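You operate a simulated robot arm through the tools that you are given. There is no shell and no other tool. Be economical: measure what you need, move in short steps, check, and stop when the job is done.

Carry out the task below with a simulated robot arm. There is one attempt and no reset: what you move stays moved.

TASK
Press the white button marked check two times. Turn the knob marked near pull to 40. Press the button marked clear three times. Put the can marked "peach" from the top of table marked multipacks on the shelf of table marked multipacks and the can labelled "lime" on the card in blue marked set up. Fetch the orange collar marked peach and set it on the middle of small steel table. The order is free. Set down upright: can.

It is judged by the outcome, as a careful person would: the job done as asked, and still so three seconds after it is handed in. It fails if anything else is knocked over, pushed out of place, dropped, spilled or broken.

THE ROBOT
A 7-joint arm with a two-finger parallel gripper on a trunk, on a base that drives. Base frame: it is fixed to the floor where the robot stands at the start and does not move with it; the origin is under the middle of the robot, x ahead of it, y to its left, z up; the surface under the hand at the start is at about z = 86. Readings come in cm, degrees, newtons and seconds.
With the tool pointing down near the work surface it reaches from about 52 to 96 cm from the robot's upright axis, wherever it stands. Its first joint turns from -166.0 to 166.0 degrees. Places, roughly: button marked clear [270, -120, 150]; can marked lot husk, can marked spare with white b [325, 200, 100]; card in blue marked set up [300, 200, 75]; knob marked near pull [220, -60, 80]; middle of small steel table [-110, -560, 70]; orange collar marked peach [-50, -575, 100]; shelf of table marked multipacks [280, 180, 30]; white button marked check [70, -10, 90]. Payload 3.91 kg.
The tool frame sits at the grasp point between the pads (the TCP): z along the fingers, y along the line on which they close. The tips reach 3 cm beyond it. Largest opening 11 cm; finger width 2, thickness 1; the body of the gripper, 4.8 by 11.2 cm, starts 5.5 cm behind the TCP.
Orientation is that of the tool frame in the base frame, as a unit quaternion [w, x, y, z]. With the fingers straight down and closing along the base's y, the tool's x points along the base's -x, its y along +y and its z along -z.

THE INTERFACE
- The arm moves only by the tool nudge_tool. Its argument "steps" is a list of rows, each an object of numbers (a shift or turn left out is 0, a gripper value left out holds the last): "jaw": the gripper command, from -1 (fully open) to 1 (shut), values between in proportion; "x", "y", "z": the shift along the base's x, y, z in cm; "rx", "ry", "rz": the turn, a rotation vector about the base's x, y, z in degrees. In form: [{"jaw": .., "x": .., "y": .., "z": .., "rx": .., "ry": .., "rz": ..}, ...]. A call has 1 to 20 rows; each row shifts and turns the commanded pose from where the row before left it. Rows are played at 5 a second. More than 5 cm and 8.6 degrees between two rows, or a gripper value outside its range, and nothing of the call is played. Where a pose cannot be reached the arm comes as near as it can. A force on the tool above 40 N (or 10 N above the force at the start of the call, whichever is more), or a blocked arm, ends the call early, and 0.2 s more pass. Each finger travels about 7.2 cm/s and halts on what it meets, pressing with about 30 N; the grip force reading is that of the motor and also rises with nothing between the fingers. The clock runs only during rows and for 0.2 s after the last one: add rows that do not move to give the fingers time. It gives the time, the measured TCP pose, the force on the tool (base axes), the opening and the grip force at its end, in the units of the frame above (readings bear some noise), with the torque about the TCP (base axes, N m) and any sound that the robot's microphone picked up, and new pictures: "show" is both (left out), scene, wrist or none.
- Cameras (640 x 400 px; columns grow to the right, rows downward): "scene" is now at [24.86, 1.82, 141.75]; the picture's right is [0.03, -1.00, 0.00], its down [-0.64, -0.02, -0.77] and it looks along [0.77, 0.03, -0.64] (base axes); focal length 296 px, centre (320, 200). "wrist" rides on the gripper at [7.2, 1.7, -10.3] in the tool frame; the picture's right is [-0.23, 0.97, 0.00], its down [-0.76, -0.18, -0.62] and it looks along [-0.61, -0.14, 0.78] (tool axes); focal length 222 px, centre (320, 200). There is no depth. A picture from a camera that has moved, and an enlarged one, comes with that camera's place and axes in the base frame and with its lens. The place of the scene camera against the robot may be out by one fixed shift of up to 2.5 cm in any direction.
- raise_lower(by): slides the trunk up (or, below 0, down) by that many cm; the arm and the scene camera ride with it, the base frame stays. It gives what a move gives, with no picture.
- drive_base(legs): drives the robot by 1 to 6 legs, each [ahead, left, turn to the left] in cm, cm and degrees, along the robot's own axes; the way and the turn of a leg run together, so that a leg with both is an arc; at most 150 cm and 180 degrees a leg. The arm and the cameras ride along, it lands a little off, and it stops where it bumps. It gives what a move gives, and a new picture of the scene camera.
- aim_head(pan, tilt): turns the head with the scene camera to pan (to the left, within 86 degrees either way) and tilt (down, from -29 to 69), counted from straight ahead of the robot. It gives what a move gives, and a new picture of the scene camera.
- close_up(camera, box): a new picture of the part [left, top, right, bottom] of that camera's present view, enlarged. It takes no simulated time.
- hand_in(): hands the job in; it is judged then, once.

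Work in short steps. Places have to be worked out from the pictures, the camera data and where the tool is seen: move nearer, look again, correct. Check each grasp and each placing, and mend what went wrong. You have 165 turns and 260 pictures in all, those below and enlarged ones among them. Open the gripper and draw the arm clear of the work before you hand the job in, unless the task says otherwise.

The tools are called after "Call:" as name(argument=value, ...) on one line, values as JSON. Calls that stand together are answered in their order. nudge_tool: Moves the arm, as the interface text tells. Its arguments: {"type":"object","properties":{"steps":{"type":"array","items":{"type":"object","properties":{"jaw":{"type":"number"},"x":{"type":"number"},"y":{"type":"number"},"z":{"type":"number"},"rx":{"type":"number"},"ry":{"type":"number"},"rz":{"type":"number"}}}},"show":{"type":"string","enum":["both","scene","wrist","none"]}},"required":["steps"]} The other tools are called the same way: raise_lower (by) slides the trunk up or down; drive_base (legs) drives the base; aim_head (pan, tilt) turns the head that bears the scene camera; close_up (camera, box) takes an enlarged picture of a part of a camera's view; hand_in () hands the job in.

At the start:

```text
t: 0.0
tool_pos: [54.75, 10.04, 116.95]
tool_rot: [-0.001, 0.0, 1.0, 0.0]
ft_force: [0.5, -0.4, 0.2]
moment: [-0.01, 0.03, 0.03]
finger_gap: 10.97
grasp_force: 0.1
trunk travel left (down, up): [-60.0, 8.2]
robot x, y, heading: [0.15, -0.1, 0.0]
head pan, tilt: [2.0, 39.6]
```

scene: 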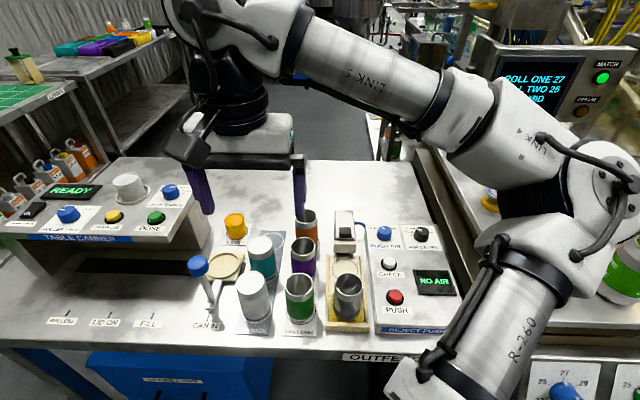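
wrist: 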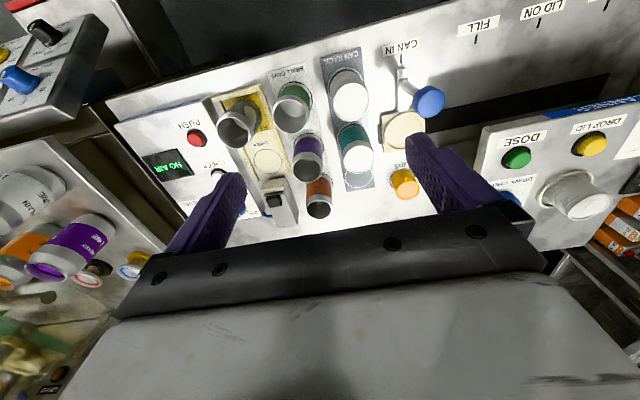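

The white CHECK button shows near scene pixel (388,264), which works out to about [66,-11,90]. I'll enlarge both views to read the labels.

Call:
close_up(camera="scene", box=[330, 210, 480, 350])

Call:
close_up(camera="wrist", box=[110, 80, 310, 230])

```text
2.86 times, centred on (405, 280) of scene
camera zoom: at [24.86, 1.82, 141.75], right [0.03, -1.0, 0.0], down [-0.64, -0.02, -0.77], along [0.77, 0.03, -0.64], focal length 847 px, centre (77, -29)
```

zoom: 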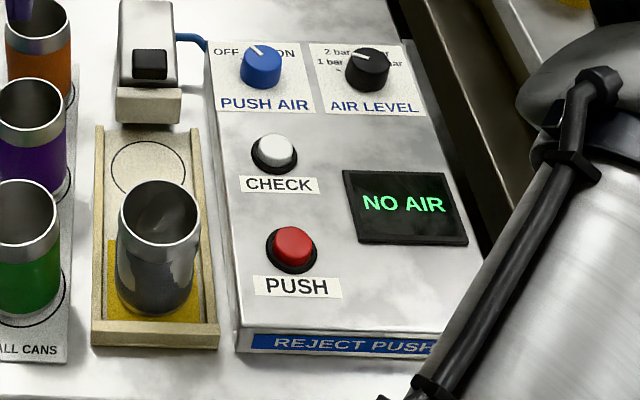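

```text
2.67 times, centred on (210, 155) of wrist
camera zoom: at [47.44, 11.53, 127.26], right [0.23, 0.97, 0.0], down [0.76, -0.18, 0.62], along [0.61, -0.14, -0.78], focal length 592 px, centre (613, 320)
```

zoom: 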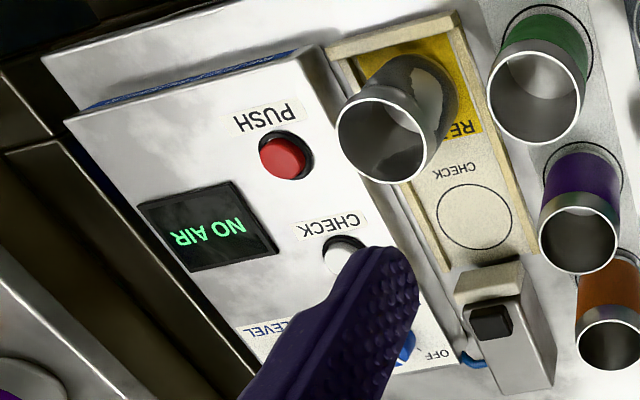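

The wrist view puts the CHECK button at about (65.5,-12.4,91). I'll shut the fingers and move above it while staying high.

Call:
nudge_tool(steps=[{"jaw": 1}, {"x": 2.15, "y": -4.46}, {"x": 2.15, "y": -4.46}, {"x": 2.15, "y": -4.46}, {"x": 2.15, "y": -4.46}, {"x": 2.15, "y": -4.46}, {"z": -4}, {"z": -4}, {"z": -4}, {}])

```text
t: 2.2
tool_pos: [65.46, -12.24, 104.94]
tool_rot: [0.001, 0.0, 1.0, 0.0]
ft_force: [0.0, 0.2, 0.1]
moment: [-0.02, -0.02, 0.01]
finger_gap: 0.0
grasp_force: 30.3
trunk travel left (down, up): [-60.0, 8.2]
robot x, y, heading: [-0.42, -0.28, 0.2]
head pan, tilt: [2.0, 39.6]
camera scene: at [24.85, 1.83, 141.75], right [0.03, -1.0, 0.0], down [-0.64, -0.02, -0.77], along [0.77, 0.03, -0.64], focal length 296 px, centre (320, 200)
camera wrist: at [58.24, -10.8, 115.27], right [0.23, 0.97, 0.0], down [0.76, -0.18, 0.62], along [0.61, -0.14, -0.78], focal length 222 px, centre (320, 200)
```

scene: 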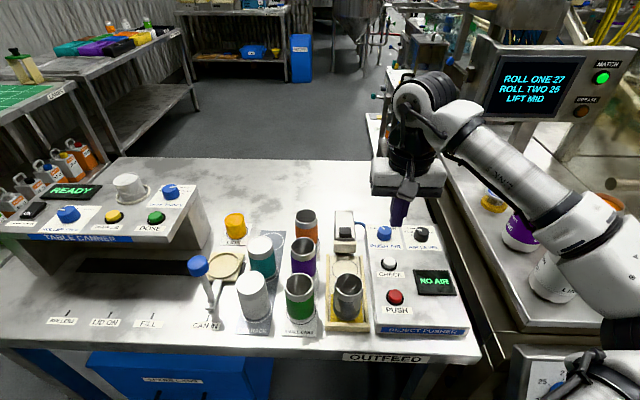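
wrist: 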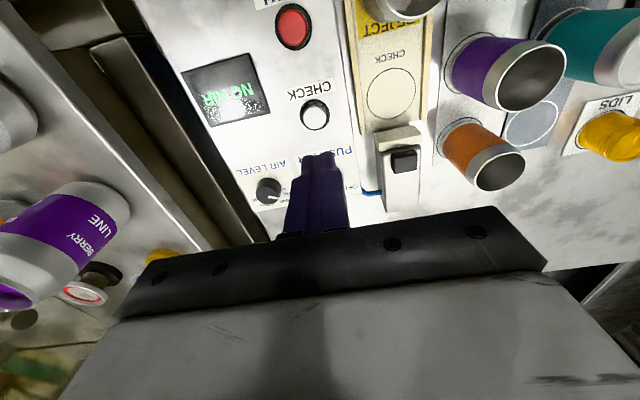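

From two wrist views the button is at about (65.9,-13.1,90). I'll correct for that and lower to just above it.

Call:
nudge_tool(steps=[{"x": 0.4, "y": -0.85, "z": -3}, {"z": -4}, {"z": -2.5}, {}])

Call:
close_up(camera="wrist", box=[220, 50, 420, 250])

```text
t: 3.2
tool_pos: [65.91, -13.25, 95.32]
tool_rot: [0.0, -0.001, 1.0, 0.0]
ft_force: [-0.3, 0.5, -0.1]
moment: [0.01, 0.01, -0.01]
finger_gap: 0.01
grasp_force: 30.4
trunk travel left (down, up): [-60.0, 8.2]
robot x, y, heading: [-0.19, 0.08, 0.2]
head pan, tilt: [2.0, 39.6]
camera scene: at [24.86, 1.83, 141.75], right [0.03, -1.0, 0.0], down [-0.64, -0.02, -0.77], along [0.77, 0.03, -0.64], focal length 296 px, centre (320, 200)
camera wrist: at [58.61, -11.69, 105.74], right [0.23, 0.97, 0.0], down [0.76, -0.18, 0.62], along [0.61, -0.14, -0.78], focal length 222 px, centre (320, 200)
```

scene: 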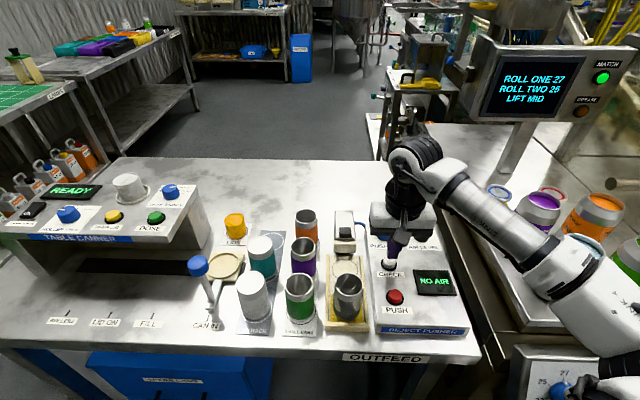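
wrist: 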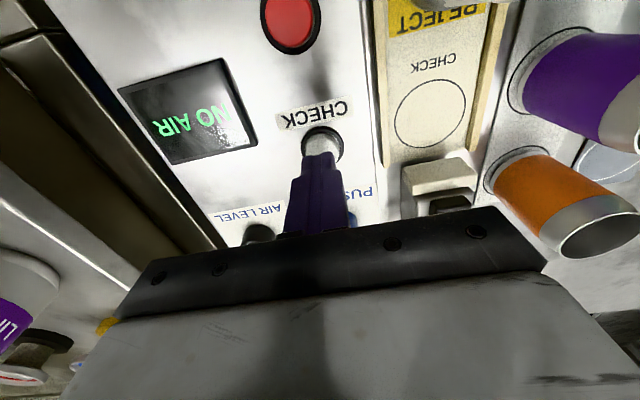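

```text
2.00 times, centred on (320, 150) of wrist
camera zoom: at [58.61, -11.69, 105.74], right [0.23, 0.97, 0.0], down [0.76, -0.18, 0.62], along [0.61, -0.14, -0.78], focal length 444 px, centre (320, 300)
```

zoom: 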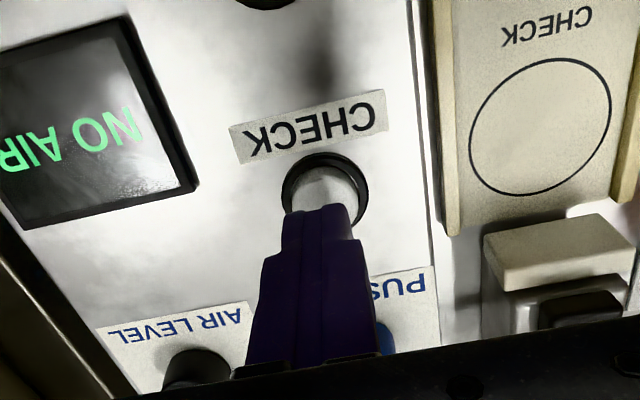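

The tip is over the button. I'll press in small steps and watch the force.

Call:
nudge_tool(steps=[{"z": -1}, {"z": -0.5}, {"z": -0.3}, {"z": -0.3}, {"z": -0.3}], show="none")

```text
t: 4.4
tool_pos: [65.75, -13.12, 93.25]
tool_rot: [0.002, 0.0, 1.0, 0.0]
ft_force: [2.2, -2.7, 17.5]
moment: [-0.05, -0.05, 0.08]
finger_gap: 0.02
grasp_force: 30.3
trunk travel left (down, up): [-60.0, 8.2]
robot x, y, heading: [0.05, -0.22, 0.3]
head pan, tilt: [2.0, 39.6]
heard: click
```

I heard a click, so that's one press. I'll back off fully and look before pressing again.

Call:
nudge_tool(steps=[{"z": 1.0}, {"z": 1.2}, {}], show="wrist")

Call:
nudge_tool(steps=[{"z": -1}, {"z": -0.6}, {"z": -0.3}, {"z": -0.3}], show="none")

Call:
nudge_tool(steps=[{"z": 1.0}, {"z": 3}, {"z": 4}, {"z": 4}, {"z": 4}, {"z": 4}, {}])

```text
t: 5.2
tool_pos: [65.76, -13.21, 95.18]
tool_rot: [0.0, 0.001, 1.0, 0.0]
ft_force: [-1.1, 0.2, 0.6]
moment: [0.0, 0.02, -0.04]
finger_gap: 0.0
grasp_force: 30.7
trunk travel left (down, up): [-60.0, 8.2]
robot x, y, heading: [0.02, -0.25, -0.2]
head pan, tilt: [2.0, 39.6]
camera wrist: at [58.56, -11.62, 105.55], right [0.23, 0.97, 0.0], down [0.76, -0.18, 0.62], along [0.61, -0.14, -0.78], focal length 222 px, centre (320, 200)
```

wrist: 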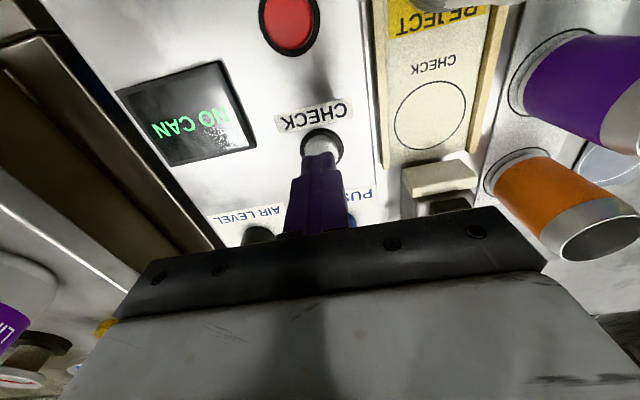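

```text
t: 6.2
tool_pos: [65.86, -13.03, 93.24]
tool_rot: [0.001, 0.0, 1.0, -0.001]
ft_force: [1.1, -0.9, 16.2]
moment: [-0.01, 0.01, -0.02]
finger_gap: 0.0
grasp_force: 29.8
trunk travel left (down, up): [-60.0, 8.2]
robot x, y, heading: [-0.14, -0.02, 0.1]
head pan, tilt: [2.0, 39.6]
heard: click
```

```text
t: 7.8
tool_pos: [65.88, -13.17, 113.15]
tool_rot: [0.001, 0.0, 1.0, -0.001]
ft_force: [-0.5, 0.3, -0.2]
moment: [0.0, -0.01, -0.01]
finger_gap: 0.03
grasp_force: 30.2
trunk travel left (down, up): [-60.0, 8.2]
robot x, y, heading: [-0.18, -0.12, -0.1]
head pan, tilt: [2.0, 39.6]
camera scene: at [24.87, 1.82, 141.74], right [0.03, -1.0, 0.0], down [-0.64, -0.02, -0.77], along [0.77, 0.03, -0.64], focal length 296 px, centre (320, 200)
camera wrist: at [58.62, -11.7, 123.44], right [0.23, 0.97, 0.0], down [0.76, -0.18, 0.62], along [0.61, -0.14, -0.78], focal length 222 px, centre (320, 200)
```

scene: 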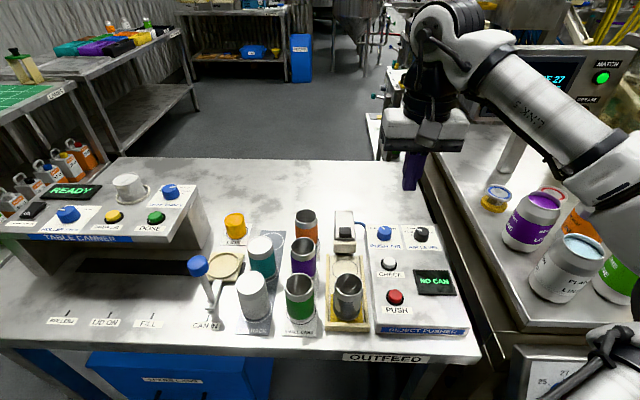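
wrist: 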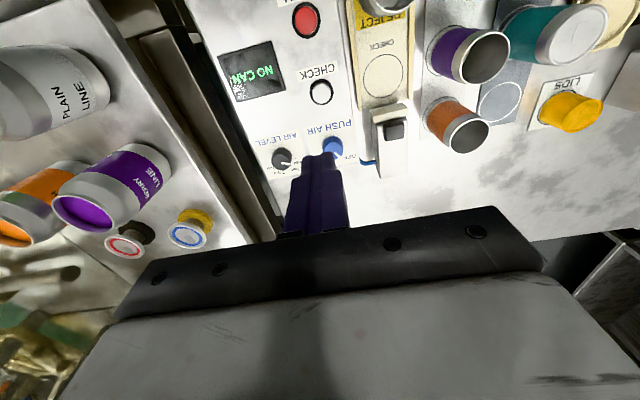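

Both presses registered; the display changed to NO CAN after the first. I'll look around now to plan the drive to the knob.

Call:
aim_head(pan=-50, tilt=25)

Call:
aim_head(pan=-15, tilt=12)

Call:
aim_head(pan=50, tilt=20)

Call:
aim_head(pan=-86, tilt=25)

```text
t: 9.0
tool_pos: [65.82, -13.16, 112.99]
tool_rot: [0.0, 0.0, 1.0, 0.0]
ft_force: [0.9, 0.1, 0.2]
moment: [-0.05, -0.01, 0.01]
finger_gap: 0.0
grasp_force: 29.7
trunk travel left (down, up): [-60.0, 8.2]
robot x, y, heading: [0.48, -0.32, 0.1]
head pan, tilt: [-50.0, 25.0]
camera scene: at [22.27, -5.52, 144.02], right [-0.77, -0.64, 0.0], down [-0.27, 0.32, -0.91], along [0.58, -0.69, -0.42], focal length 296 px, centre (320, 200)
```

scene: 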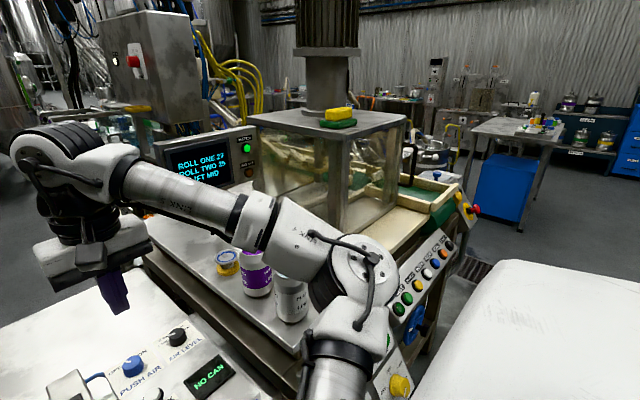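

```text
t: 10.0
tool_pos: [65.72, -13.17, 113.13]
tool_rot: [0.0, 0.0, 1.0, 0.001]
ft_force: [0.2, -0.3, 0.2]
moment: [-0.01, 0.03, 0.0]
finger_gap: 0.01
grasp_force: 29.5
trunk travel left (down, up): [-60.0, 8.2]
robot x, y, heading: [0.07, 0.25, 0.1]
head pan, tilt: [-15.0, 12.0]
camera scene: at [25.34, -0.89, 146.13], right [-0.26, -0.97, 0.0], down [-0.2, 0.05, -0.98], along [0.94, -0.25, -0.21], focal length 296 px, centre (320, 200)
```

scene: 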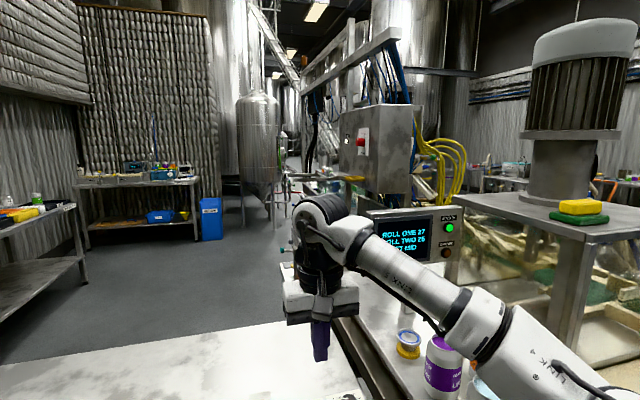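

```text
t: 11.4
tool_pos: [65.82, -13.15, 113.07]
tool_rot: [0.0, -0.001, 1.0, 0.0]
ft_force: [0.1, -0.6, 0.6]
moment: [-0.02, 0.02, 0.03]
finger_gap: 0.0
grasp_force: 29.6
trunk travel left (down, up): [-60.0, 8.2]
robot x, y, heading: [0.35, 0.16, 0.0]
head pan, tilt: [50.0, 20.0]
camera scene: at [22.33, 8.66, 144.83], right [0.77, -0.64, 0.0], down [-0.22, -0.26, -0.94], along [0.6, 0.72, -0.34], focal length 296 px, centre (320, 200)
```

scene: 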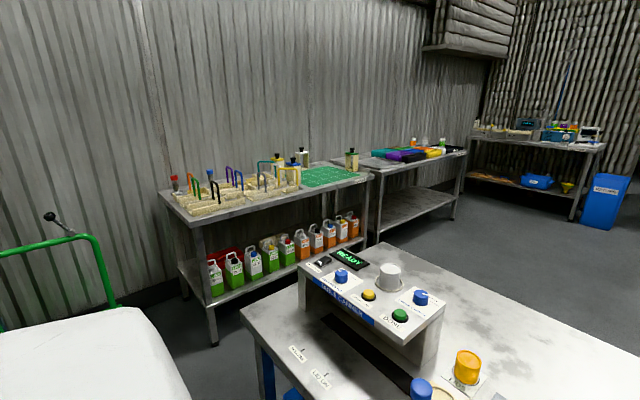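

```text
t: 13.6
tool_pos: [65.81, -13.13, 113.03]
tool_rot: [0.001, 0.0, 1.0, 0.0]
ft_force: [-0.5, 0.2, -0.6]
moment: [0.0, 0.04, -0.02]
finger_gap: 0.02
grasp_force: 30.0
trunk travel left (down, up): [-60.0, 8.2]
robot x, y, heading: [0.04, -0.05, 0.1]
head pan, tilt: [-85.9, 25.0]
camera scene: at [17.0, -7.66, 144.02], right [-1.0, -0.07, 0.0], down [-0.03, 0.42, -0.91], along [0.06, -0.9, -0.42], focal length 296 px, centre (320, 200)
```

scene: 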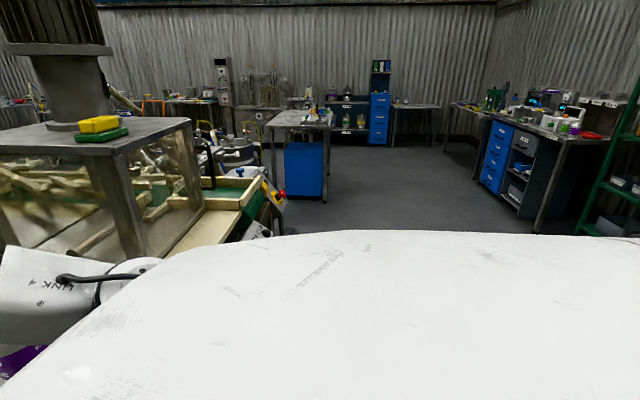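

I plan to go round the left end of this table. First I'll check the gap and what's on my left, and raise and tuck the arm.

Call:
aim_head(pan=86, tilt=40)

Call:
aim_head(pan=60, tilt=60)

Call:
nudge_tool(steps=[{"x": -4, "y": 2.5, "z": 1}, {"x": -4, "y": 2.5, "z": 1}, {"x": -4, "y": 2.5, "z": 1}, {"x": -4, "y": 2.5, "z": 1}, {"x": -3, "y": 2.5, "z": 1}, {"z": 4}, {"z": 4}, {}], show="scene")

```text
t: 16.1
tool_pos: [65.8, -13.13, 113.08]
tool_rot: [0.0, 0.001, 1.0, 0.0]
ft_force: [0.7, 0.5, 0.3]
moment: [-0.02, 0.03, 0.02]
finger_gap: 0.0
grasp_force: 30.2
trunk travel left (down, up): [-60.0, 8.2]
robot x, y, heading: [0.28, 0.15, 0.2]
head pan, tilt: [85.9, 40.0]
camera scene: at [16.94, 10.01, 141.69], right [1.0, -0.07, 0.0], down [-0.05, -0.64, -0.77], along [0.05, 0.76, -0.64], focal length 296 px, centre (320, 200)
```

scene: 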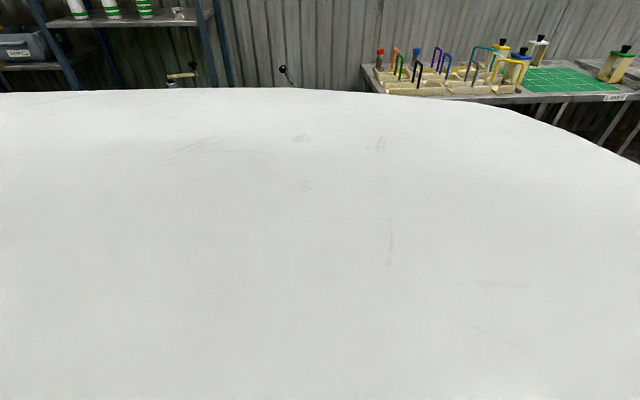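

```text
t: 17.1
tool_pos: [65.81, -13.23, 113.08]
tool_rot: [0.0, 0.0, 1.0, 0.0]
ft_force: [-0.7, 1.2, 0.8]
moment: [0.04, -0.01, -0.01]
finger_gap: 0.0
grasp_force: 30.5
trunk travel left (down, up): [-60.0, 8.2]
robot x, y, heading: [0.31, 0.27, -0.2]
head pan, tilt: [60.0, 60.0]
camera scene: at [19.67, 7.31, 139.02], right [0.87, -0.5, 0.0], down [-0.43, -0.75, -0.5], along [0.25, 0.43, -0.87], focal length 296 px, centre (320, 200)
```

scene: 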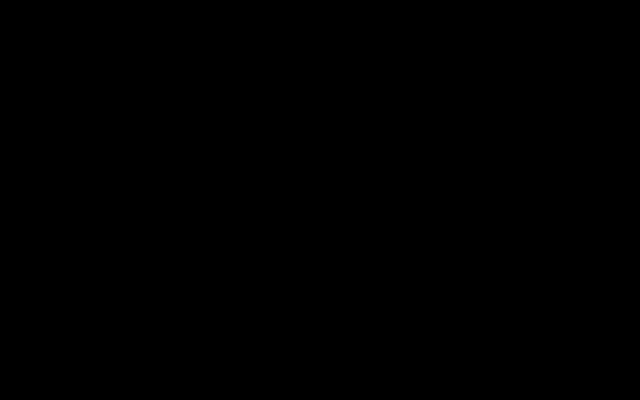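

```text
t: 18.9
tool_pos: [47.1, -0.66, 125.97]
tool_rot: [-0.002, -0.005, 1.0, 0.009]
ft_force: [0.2, -0.1, 0.3]
moment: [-0.02, 0.02, 0.0]
finger_gap: 0.0
grasp_force: 30.1
trunk travel left (down, up): [-60.0, 8.2]
robot x, y, heading: [0.01, 0.09, 0.0]
head pan, tilt: [60.0, 60.0]
camera scene: at [19.68, 7.3, 139.01], right [0.87, -0.5, 0.0], down [-0.43, -0.75, -0.5], along [0.25, 0.43, -0.87], focal length 296 px, centre (320, 200)
```

scene: 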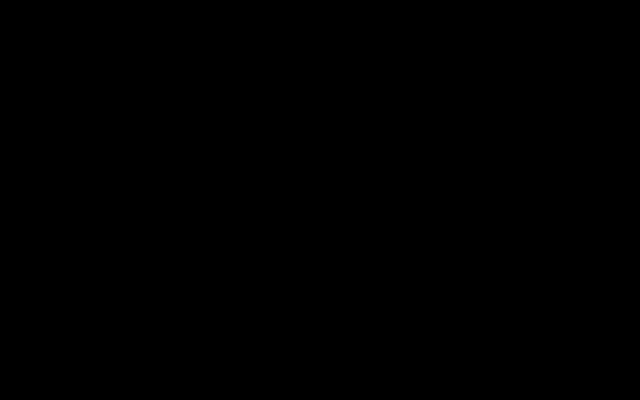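

The body blocks that view. I'll strafe left a little and look at the gap again from there.

Call:
aim_head(pan=55, tilt=30)

Call:
drive_base(legs=[[-8, 0, 0], [0, 60, 0]])

```text
t: 19.8
tool_pos: [46.97, -0.59, 125.96]
tool_rot: [-0.002, -0.005, 1.0, 0.008]
ft_force: [0.1, -0.1, -0.9]
moment: [0.0, 0.0, -0.03]
finger_gap: 0.0
grasp_force: 30.5
trunk travel left (down, up): [-60.0, 8.2]
robot x, y, heading: [0.11, 0.08, -0.1]
head pan, tilt: [55.0, 30.0]
camera scene: at [21.52, 8.94, 143.22], right [0.82, -0.57, 0.0], down [-0.29, -0.41, -0.87], along [0.5, 0.71, -0.5], focal length 296 px, centre (320, 200)
```

scene: 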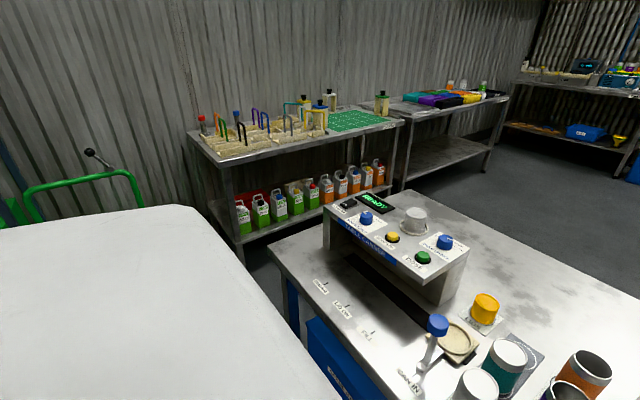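

```text
t: 25.6
tool_pos: [38.97, 58.78, 125.88]
tool_rot: [-0.002, -0.003, 1.0, 0.009]
ft_force: [1.0, 0.2, 0.1]
moment: [-0.04, 0.02, 0.03]
finger_gap: 0.0
grasp_force: 30.5
trunk travel left (down, up): [-60.0, 8.2]
robot x, y, heading: [-8.1, 59.58, 0.1]
head pan, tilt: [55.0, 30.0]
camera scene: at [13.63, 68.43, 143.22], right [0.82, -0.58, 0.0], down [-0.29, -0.41, -0.87], along [0.5, 0.71, -0.5], focal length 296 px, centre (320, 200)
```

scene: 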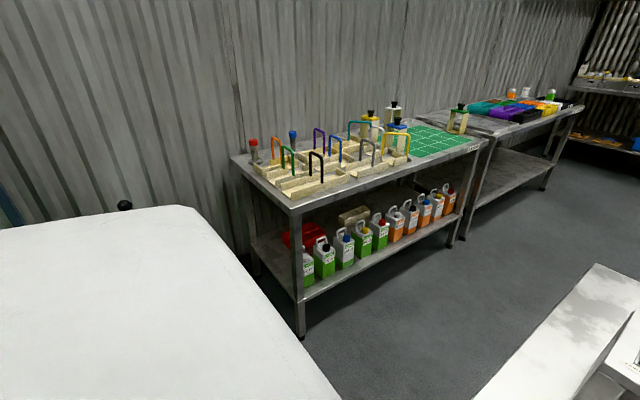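

The gap runs from about y=75 to y=147. I'll move to its middle at y≈111 and check both sides.

Call:
drive_base(legs=[[0, 51, 0]])

Call:
aim_head(pan=-40, tilt=35)

Call:
aim_head(pan=5, tilt=45)

```text
t: 30.0
tool_pos: [39.1, 109.65, 125.92]
tool_rot: [-0.002, -0.004, 1.0, 0.009]
ft_force: [0.0, -0.5, 1.3]
moment: [0.02, -0.02, 0.03]
finger_gap: 0.01
grasp_force: 29.7
trunk travel left (down, up): [-60.0, 8.2]
robot x, y, heading: [-7.29, 110.66, -0.1]
head pan, tilt: [55.0, 30.0]
camera scene: at [13.79, 119.38, 143.22], right [0.82, -0.58, 0.0], down [-0.29, -0.41, -0.87], along [0.5, 0.71, -0.5], focal length 296 px, centre (320, 200)
```

scene: 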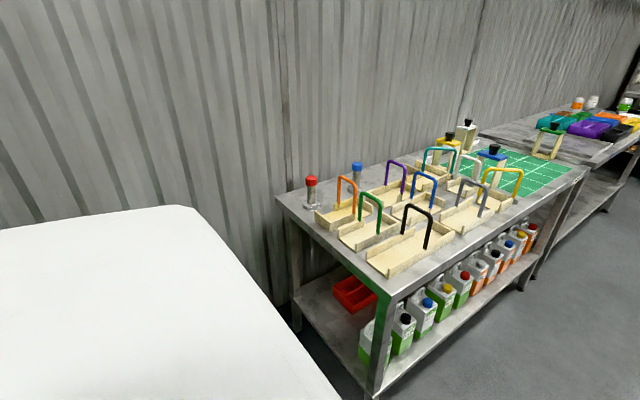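

```text
t: 31.7
tool_pos: [39.08, 109.64, 125.89]
tool_rot: [-0.002, -0.004, 1.0, 0.011]
ft_force: [-0.6, 0.8, -0.6]
moment: [0.0, 0.0, 0.01]
finger_gap: 0.01
grasp_force: 29.7
trunk travel left (down, up): [-60.0, 8.2]
robot x, y, heading: [-7.59, 110.61, -0.2]
head pan, tilt: [-40.0, 35.0]
camera scene: at [15.3, 106.29, 142.45], right [-0.65, -0.76, 0.0], down [-0.44, 0.37, -0.82], along [0.63, -0.53, -0.57], focal length 296 px, centre (320, 200)
```

scene: 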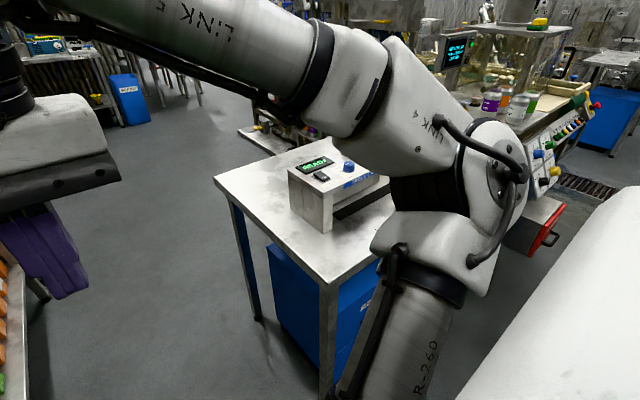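

```text
t: 32.9
tool_pos: [39.28, 109.64, 125.88]
tool_rot: [-0.003, -0.003, 1.0, 0.01]
ft_force: [0.6, -0.6, -0.1]
moment: [-0.02, -0.01, 0.0]
finger_gap: 0.0
grasp_force: 30.1
trunk travel left (down, up): [-60.0, 8.2]
robot x, y, heading: [-7.87, 110.63, 0.1]
head pan, tilt: [5.0, 45.0]
camera scene: at [16.68, 112.65, 140.97], right [0.08, -1.0, 0.0], down [-0.7, -0.06, -0.71], along [0.7, 0.06, -0.71], focal length 296 px, centre (320, 200)
```

scene: 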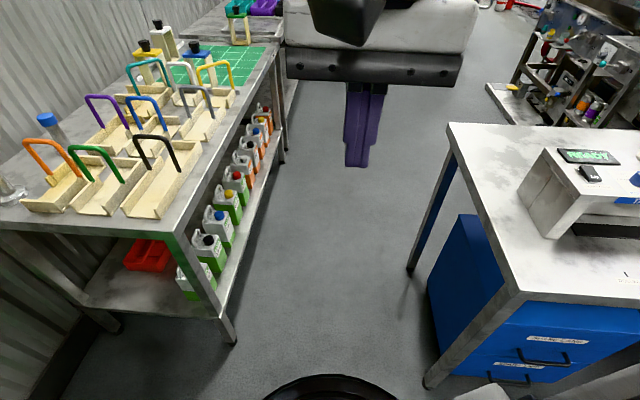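

The gap is about 73 cm wide with me centred in it, and the base is about 50 cm wide. I'll drive through slowly in two legs.

Call:
drive_base(legs=[[70, 0, 0]])

Call:
drive_base(legs=[[80, -2, 0]])

Call:
aim_head(pan=-60, tilt=20)

```text
t: 36.7
tool_pos: [109.21, 109.71, 125.87]
tool_rot: [-0.003, -0.005, 1.0, 0.01]
ft_force: [0.3, -1.0, 0.8]
moment: [0.02, 0.0, -0.02]
finger_gap: 0.01
grasp_force: 30.1
trunk travel left (down, up): [-60.0, 8.2]
robot x, y, heading: [62.11, 110.04, -0.1]
head pan, tilt: [5.0, 45.0]
camera scene: at [86.69, 112.64, 140.95], right [0.09, -1.0, 0.0], down [-0.7, -0.06, -0.71], along [0.7, 0.06, -0.71], focal length 296 px, centre (320, 200)
```

scene: 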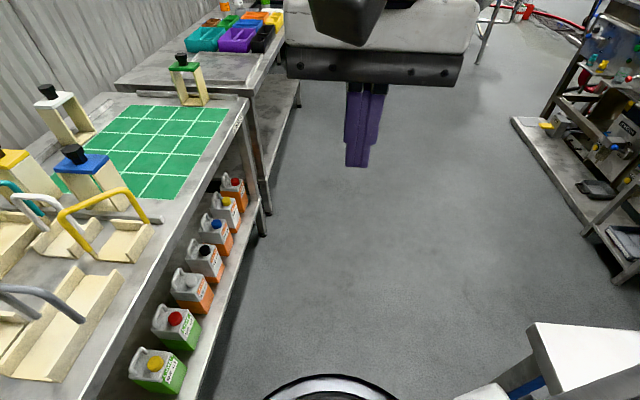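

```text
t: 41.0
tool_pos: [189.63, 107.54, 125.95]
tool_rot: [-0.002, -0.005, 1.0, 0.01]
ft_force: [1.3, -0.3, -0.4]
moment: [-0.01, 0.04, 0.01]
finger_gap: 0.03
grasp_force: 30.0
trunk travel left (down, up): [-60.0, 8.2]
robot x, y, heading: [142.65, 108.29, 0.0]
head pan, tilt: [5.0, 45.0]
camera scene: at [167.06, 110.57, 140.96], right [0.09, -1.0, 0.0], down [-0.7, -0.06, -0.71], along [0.7, 0.06, -0.71], focal length 296 px, centre (320, 200)
```

scene: 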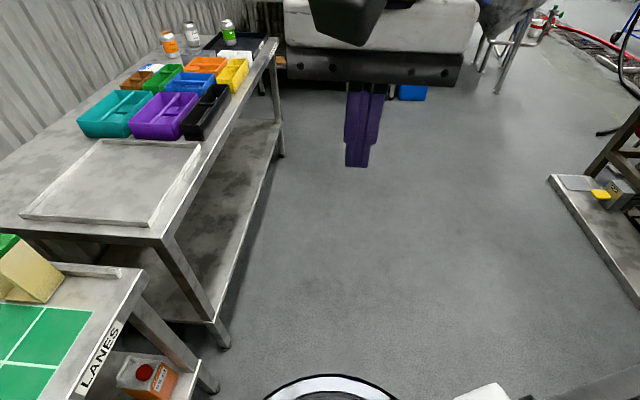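

```text
t: 42.4
tool_pos: [189.57, 107.62, 126.02]
tool_rot: [-0.002, -0.005, 1.0, 0.011]
ft_force: [0.6, 0.0, 0.0]
moment: [-0.01, 0.04, 0.02]
finger_gap: 0.0
grasp_force: 30.1
trunk travel left (down, up): [-60.0, 8.2]
robot x, y, heading: [142.87, 108.49, -0.1]
head pan, tilt: [-60.0, 20.0]
camera scene: at [163.58, 101.81, 144.83], right [-0.87, -0.5, 0.0], down [-0.17, 0.3, -0.94], along [0.47, -0.81, -0.34], focal length 296 px, centre (320, 200)
```

scene: 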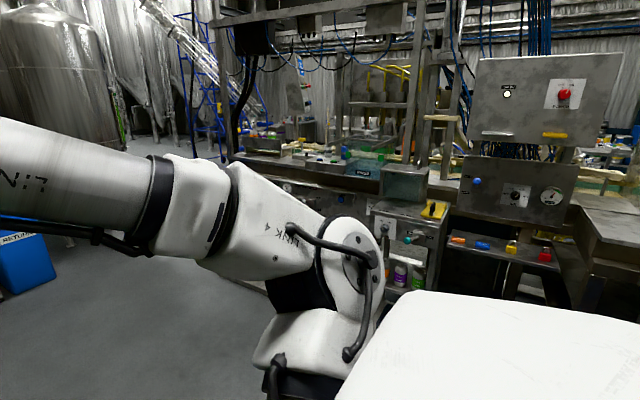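

The way through is clear. I'll zoom in on the machine on the right to find CLEAR and NEAR PULL.

Call:
close_up(camera="scene", box=[440, 40, 640, 280])

Call:
close_up(camera="scene", box=[260, 130, 460, 290])

```text
1.67 times, centred on (540, 160) of scene
camera zoom: at [163.58, 101.81, 144.83], right [-0.87, -0.5, 0.0], down [-0.17, 0.3, -0.94], along [0.47, -0.81, -0.34], focal length 494 px, centre (-47, 267)
```

zoom: 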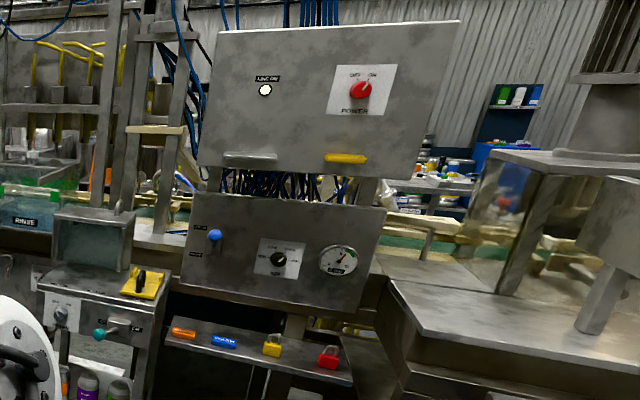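

```text
2.50 times, centred on (360, 210) of scene
camera zoom: at [163.58, 101.81, 144.83], right [-0.87, -0.5, 0.0], down [-0.17, 0.3, -0.94], along [0.47, -0.81, -0.34], focal length 741 px, centre (220, 175)
```

zoom: 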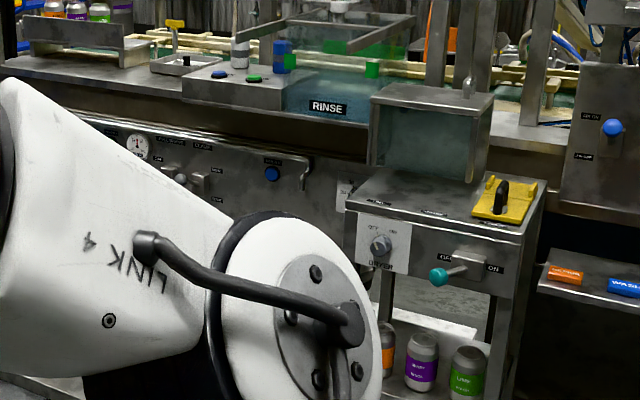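

By projection CLEAR should be near pixel (344,85) and NEAR PULL near (373,205). I'll zoom in there and drive closer on the right side.

Call:
close_up(camera="scene", box=[260, 30, 440, 150])

Call:
drive_base(legs=[[20, -70, 0]])

Call:
aim_head(pan=-20, tilt=5)

```text
3.33 times, centred on (350, 90) of scene
camera zoom: at [163.58, 101.81, 144.83], right [-0.87, -0.5, 0.0], down [-0.17, 0.3, -0.94], along [0.47, -0.81, -0.34], focal length 988 px, centre (220, 567)
```

zoom: 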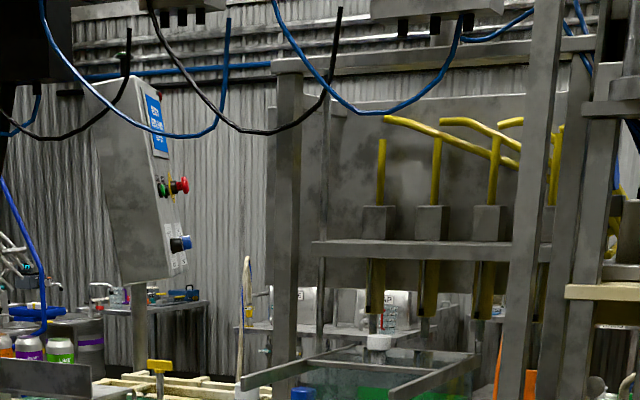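

```text
t: 48.2
tool_pos: [209.35, 37.28, 125.89]
tool_rot: [-0.003, -0.003, 1.0, 0.01]
ft_force: [0.5, -0.5, 0.1]
moment: [0.01, 0.01, -0.01]
finger_gap: 0.01
grasp_force: 30.0
trunk travel left (down, up): [-60.0, 8.2]
robot x, y, heading: [162.59, 38.24, -0.3]
head pan, tilt: [-60.0, 20.0]
camera scene: at [183.36, 31.69, 144.83], right [-0.87, -0.49, 0.0], down [-0.17, 0.3, -0.94], along [0.46, -0.82, -0.34], focal length 296 px, centre (320, 200)
```

scene: 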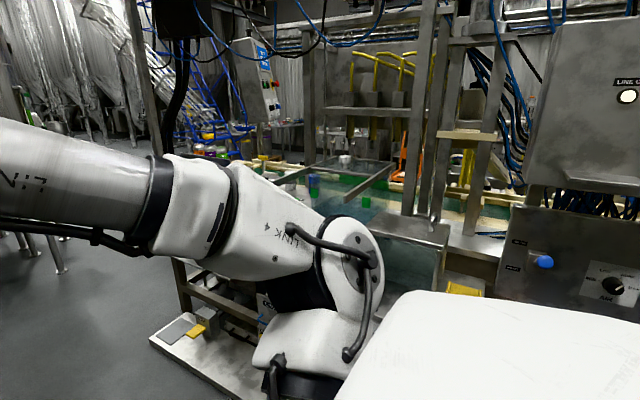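

```text
t: 49.3
tool_pos: [209.37, 37.35, 125.98]
tool_rot: [-0.003, -0.003, 1.0, 0.012]
ft_force: [1.2, 0.0, -1.2]
moment: [-0.03, 0.05, -0.01]
finger_gap: 0.0
grasp_force: 29.9
trunk travel left (down, up): [-60.0, 8.2]
robot x, y, heading: [162.56, 38.43, -0.3]
head pan, tilt: [-20.0, 5.0]
camera scene: at [187.36, 36.6, 147.26], right [-0.35, -0.94, 0.0], down [-0.08, 0.03, -1.0], along [0.93, -0.35, -0.09], focal length 296 px, centre (320, 200)
```

scene: 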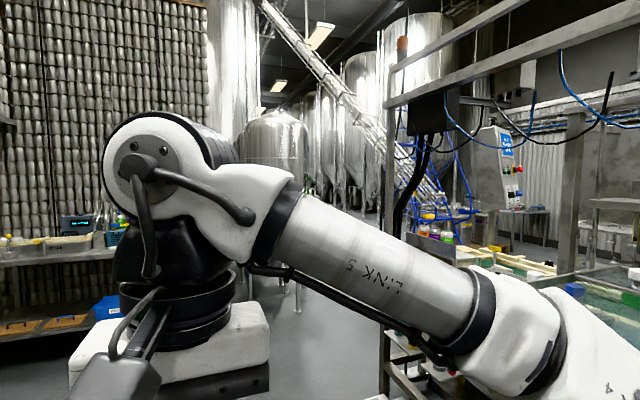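

The grey pendant on the right is probably where CLEAR is. I'll zoom in.

Call:
close_up(camera="scene", box=[440, 100, 560, 260])

Call:
aim_head(pan=-75, tilt=40)

```text
2.50 times, centred on (500, 180) of scene
camera zoom: at [187.36, 36.6, 147.26], right [-0.35, -0.94, 0.0], down [-0.08, 0.03, -1.0], along [0.93, -0.35, -0.09], focal length 741 px, centre (-130, 250)
```

zoom: 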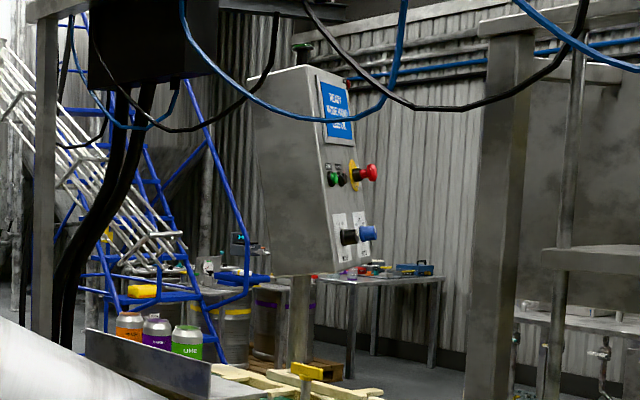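

```text
t: 50.5
tool_pos: [209.44, 37.43, 125.93]
tool_rot: [-0.003, -0.003, 1.0, 0.01]
ft_force: [-0.2, 0.1, -0.1]
moment: [-0.01, -0.03, 0.01]
finger_gap: 0.01
grasp_force: 29.7
trunk travel left (down, up): [-60.0, 8.2]
robot x, y, heading: [162.75, 38.19, -0.7]
head pan, tilt: [-75.0, 40.0]
camera scene: at [180.9, 31.57, 141.69], right [-0.97, -0.25, 0.0], down [-0.16, 0.62, -0.77], along [0.19, -0.74, -0.64], focal length 296 px, centre (320, 200)
```

scene: 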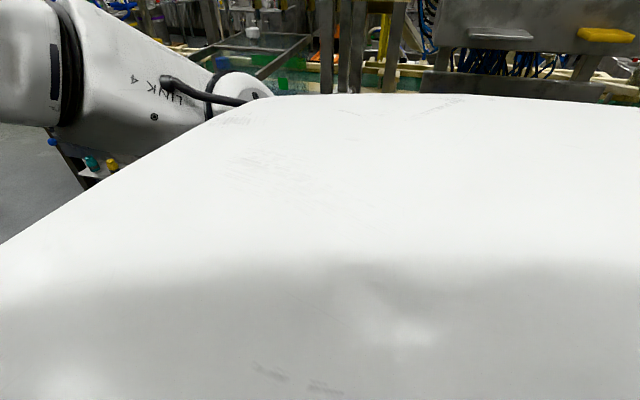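

CLEAR seems to be on that pendant, and NEAR PULL on a front panel at about x=200–260. I'll back off a bit, move along and turn to face the machine.

Call:
drive_base(legs=[[50, 25, 0], [0, 0, -90]])

Call:
aim_head(pan=0, tilt=30)

Call:
aim_head(pan=30, tilt=15)

```text
t: 57.6
tool_pos: [211.15, 16.12, 125.92]
tool_rot: [0.006, 0.705, 0.709, 0.01]
ft_force: [0.1, -0.3, -0.2]
moment: [-0.02, 0.01, 0.0]
finger_gap: 0.0
grasp_force: 30.2
trunk travel left (down, up): [-60.0, 8.2]
robot x, y, heading: [212.12, 62.81, -90.3]
head pan, tilt: [-75.0, 40.0]
camera scene: at [203.08, 45.31, 141.69], right [-0.26, 0.97, 0.0], down [0.62, 0.16, -0.77], along [-0.74, -0.2, -0.64], focal length 296 px, centre (320, 200)
```

scene: 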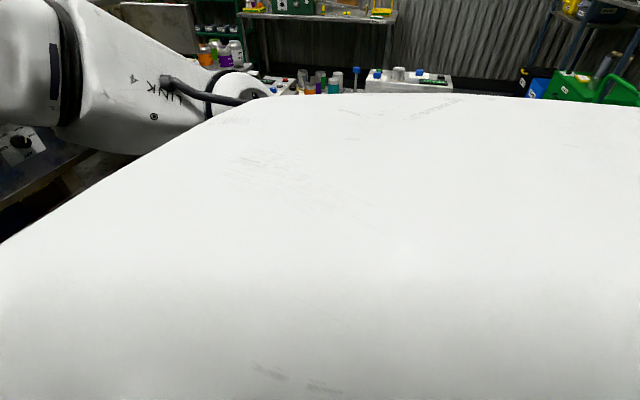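

```text
t: 59.1
tool_pos: [211.08, 16.1, 125.96]
tool_rot: [0.006, 0.705, 0.709, 0.01]
ft_force: [-0.7, 0.0, 0.2]
moment: [0.01, 0.01, 0.0]
finger_gap: 0.0
grasp_force: 30.2
trunk travel left (down, up): [-60.0, 8.2]
robot x, y, heading: [212.33, 62.9, -90.1]
head pan, tilt: [0.0, 30.0]
camera scene: at [211.27, 38.43, 143.22], right [-1.0, 0.0, 0.0], down [0.0, 0.5, -0.87], along [0.0, -0.87, -0.5], focal length 296 px, centre (320, 200)
```

scene: 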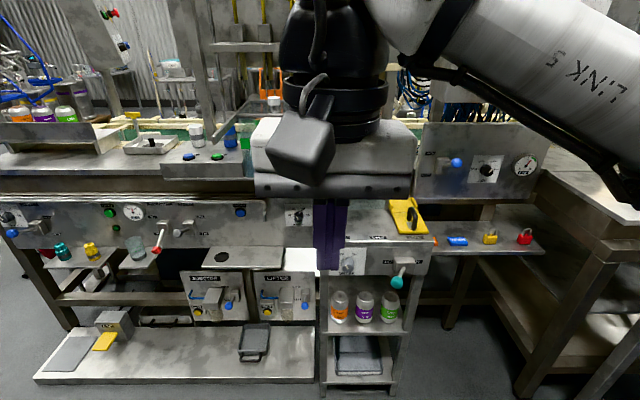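

```text
t: 60.1
tool_pos: [211.18, 16.06, 125.97]
tool_rot: [0.006, 0.705, 0.709, 0.01]
ft_force: [-0.2, 0.2, -0.1]
moment: [-0.01, -0.01, -0.03]
finger_gap: 0.0
grasp_force: 30.2
trunk travel left (down, up): [-60.0, 8.2]
robot x, y, heading: [211.9, 62.84, -90.3]
head pan, tilt: [30.0, 15.0]
camera scene: at [215.94, 39.37, 145.64], right [-0.87, -0.5, 0.0], down [-0.13, 0.23, -0.97], along [0.48, -0.84, -0.26], focal length 296 px, centre (320, 200)
```

scene: 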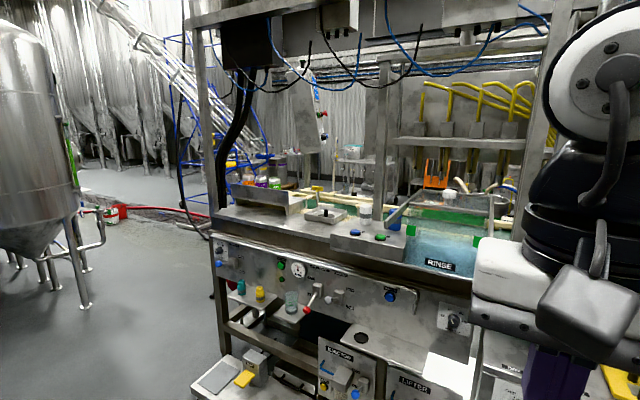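

There's a long front panel with several knobs. I'll zoom in to read the labels.

Call:
close_up(camera="scene", box=[200, 220, 360, 330])

Call:
close_up(camera="scene", box=[340, 250, 520, 400])

Call:
close_up(camera="scene", box=[270, 50, 360, 160])

```text
3.64 times, centred on (280, 275) of scene
camera zoom: at [215.94, 39.37, 145.64], right [-0.87, -0.5, 0.0], down [-0.13, 0.23, -0.97], along [0.48, -0.84, -0.26], focal length 1078 px, centre (466, -73)
```

zoom: 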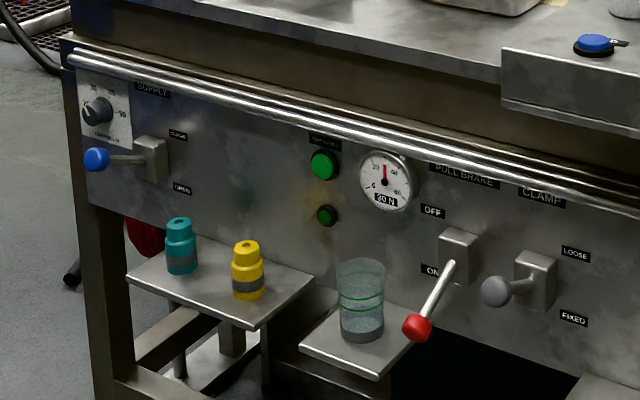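

```text
2.67 times, centred on (430, 325) of scene
camera zoom: at [215.94, 39.37, 145.64], right [-0.87, -0.5, 0.0], down [-0.13, 0.23, -0.97], along [0.48, -0.84, -0.26], focal length 790 px, centre (27, -133)
```

zoom: 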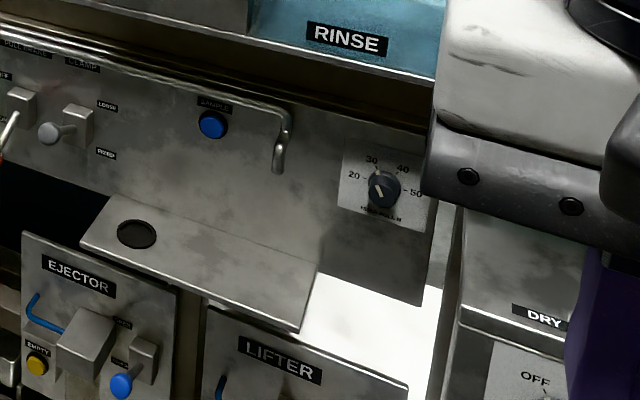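

```text
3.64 times, centred on (315, 105) of scene
camera zoom: at [215.94, 39.37, 145.64], right [-0.87, -0.5, 0.0], down [-0.13, 0.23, -0.97], along [0.48, -0.84, -0.26], focal length 1078 px, centre (338, 546)
```

zoom: 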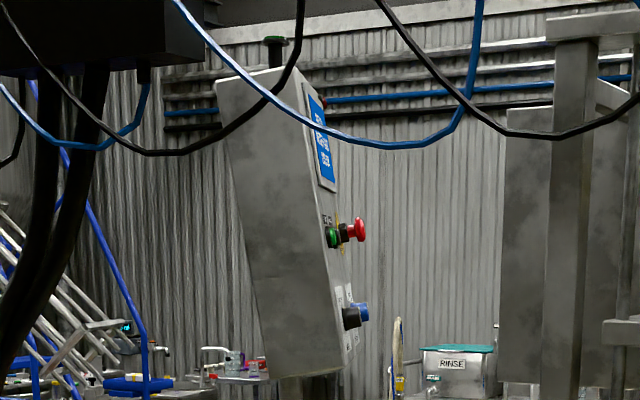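

The NEAR PULL knob is at about (220,-58,80) and reads roughly 25–30 now. Before the knob, I'll zoom in on its pointer and search around (270,-120,150) for CLEAR.

Call:
close_up(camera="scene", box=[430, 295, 480, 345])

Call:
close_up(camera="scene", box=[350, 50, 460, 180])

Call:
drive_base(legs=[[0, 60, 0]])

Call:
aim_head(pan=0, tilt=0)

```text
8.00 times, centred on (455, 320) of scene
camera zoom: at [215.94, 39.37, 145.64], right [-0.87, -0.5, 0.0], down [-0.13, 0.23, -0.97], along [0.48, -0.84, -0.26], focal length 2372 px, centre (-760, -760)
```

zoom: 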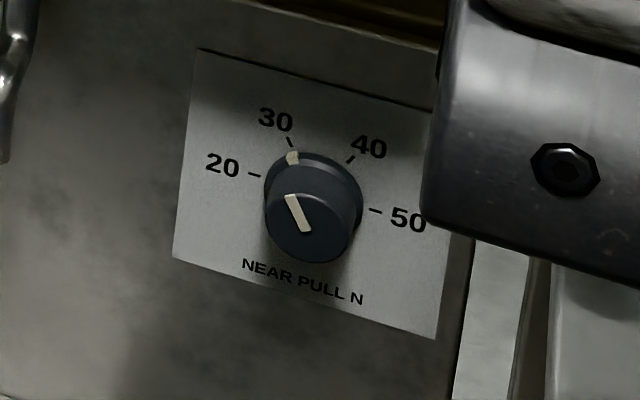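

```text
3.08 times, centred on (405, 115) of scene
camera zoom: at [215.94, 39.37, 145.64], right [-0.87, -0.5, 0.0], down [-0.13, 0.23, -0.97], along [0.48, -0.84, -0.26], focal length 912 px, centre (58, 462)
```

zoom: 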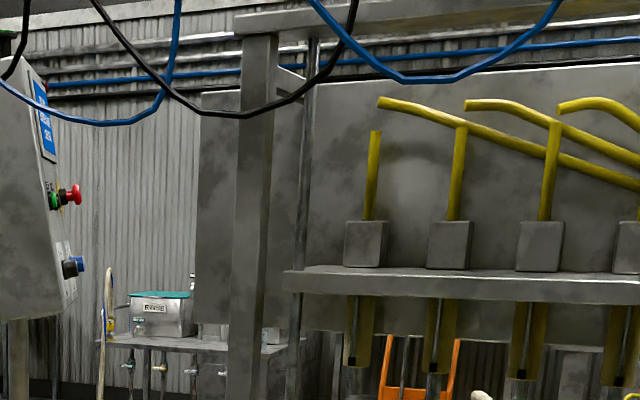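

```text
t: 65.2
tool_pos: [270.77, 15.8, 125.88]
tool_rot: [0.006, 0.705, 0.709, 0.01]
ft_force: [-0.4, 0.4, 0.1]
moment: [-0.01, 0.0, -0.05]
finger_gap: 0.01
grasp_force: 30.0
trunk travel left (down, up): [-60.0, 8.2]
robot x, y, heading: [271.68, 62.75, -90.4]
head pan, tilt: [30.0, 15.0]
camera scene: at [275.66, 39.11, 145.64], right [-0.87, -0.5, 0.0], down [-0.13, 0.22, -0.97], along [0.48, -0.84, -0.26], focal length 296 px, centre (320, 200)
```

scene: 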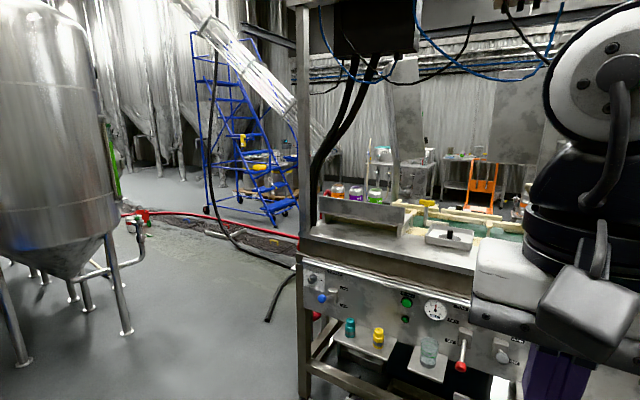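

```text
t: 66.1
tool_pos: [270.83, 15.73, 125.87]
tool_rot: [0.006, 0.705, 0.709, 0.01]
ft_force: [0.0, 0.0, -0.2]
moment: [-0.01, -0.01, -0.02]
finger_gap: 0.0
grasp_force: 30.1
trunk travel left (down, up): [-60.0, 8.2]
robot x, y, heading: [271.69, 62.91, -90.1]
head pan, tilt: [0.0, 0.0]
camera scene: at [270.98, 38.22, 148.06], right [-1.0, 0.0, 0.0], down [0.0, 0.0, -1.0], along [0.0, -1.0, 0.0], focal length 296 px, centre (320, 200)
```

scene: 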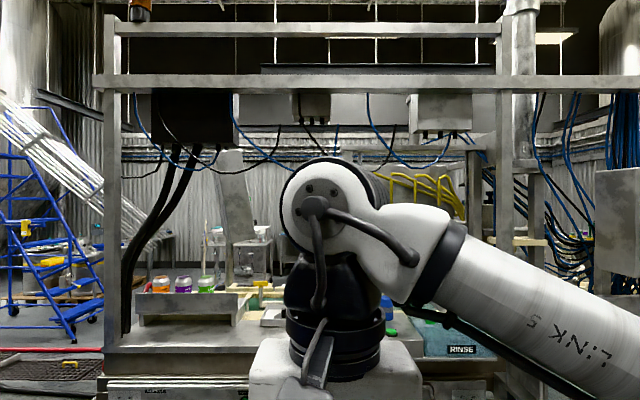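

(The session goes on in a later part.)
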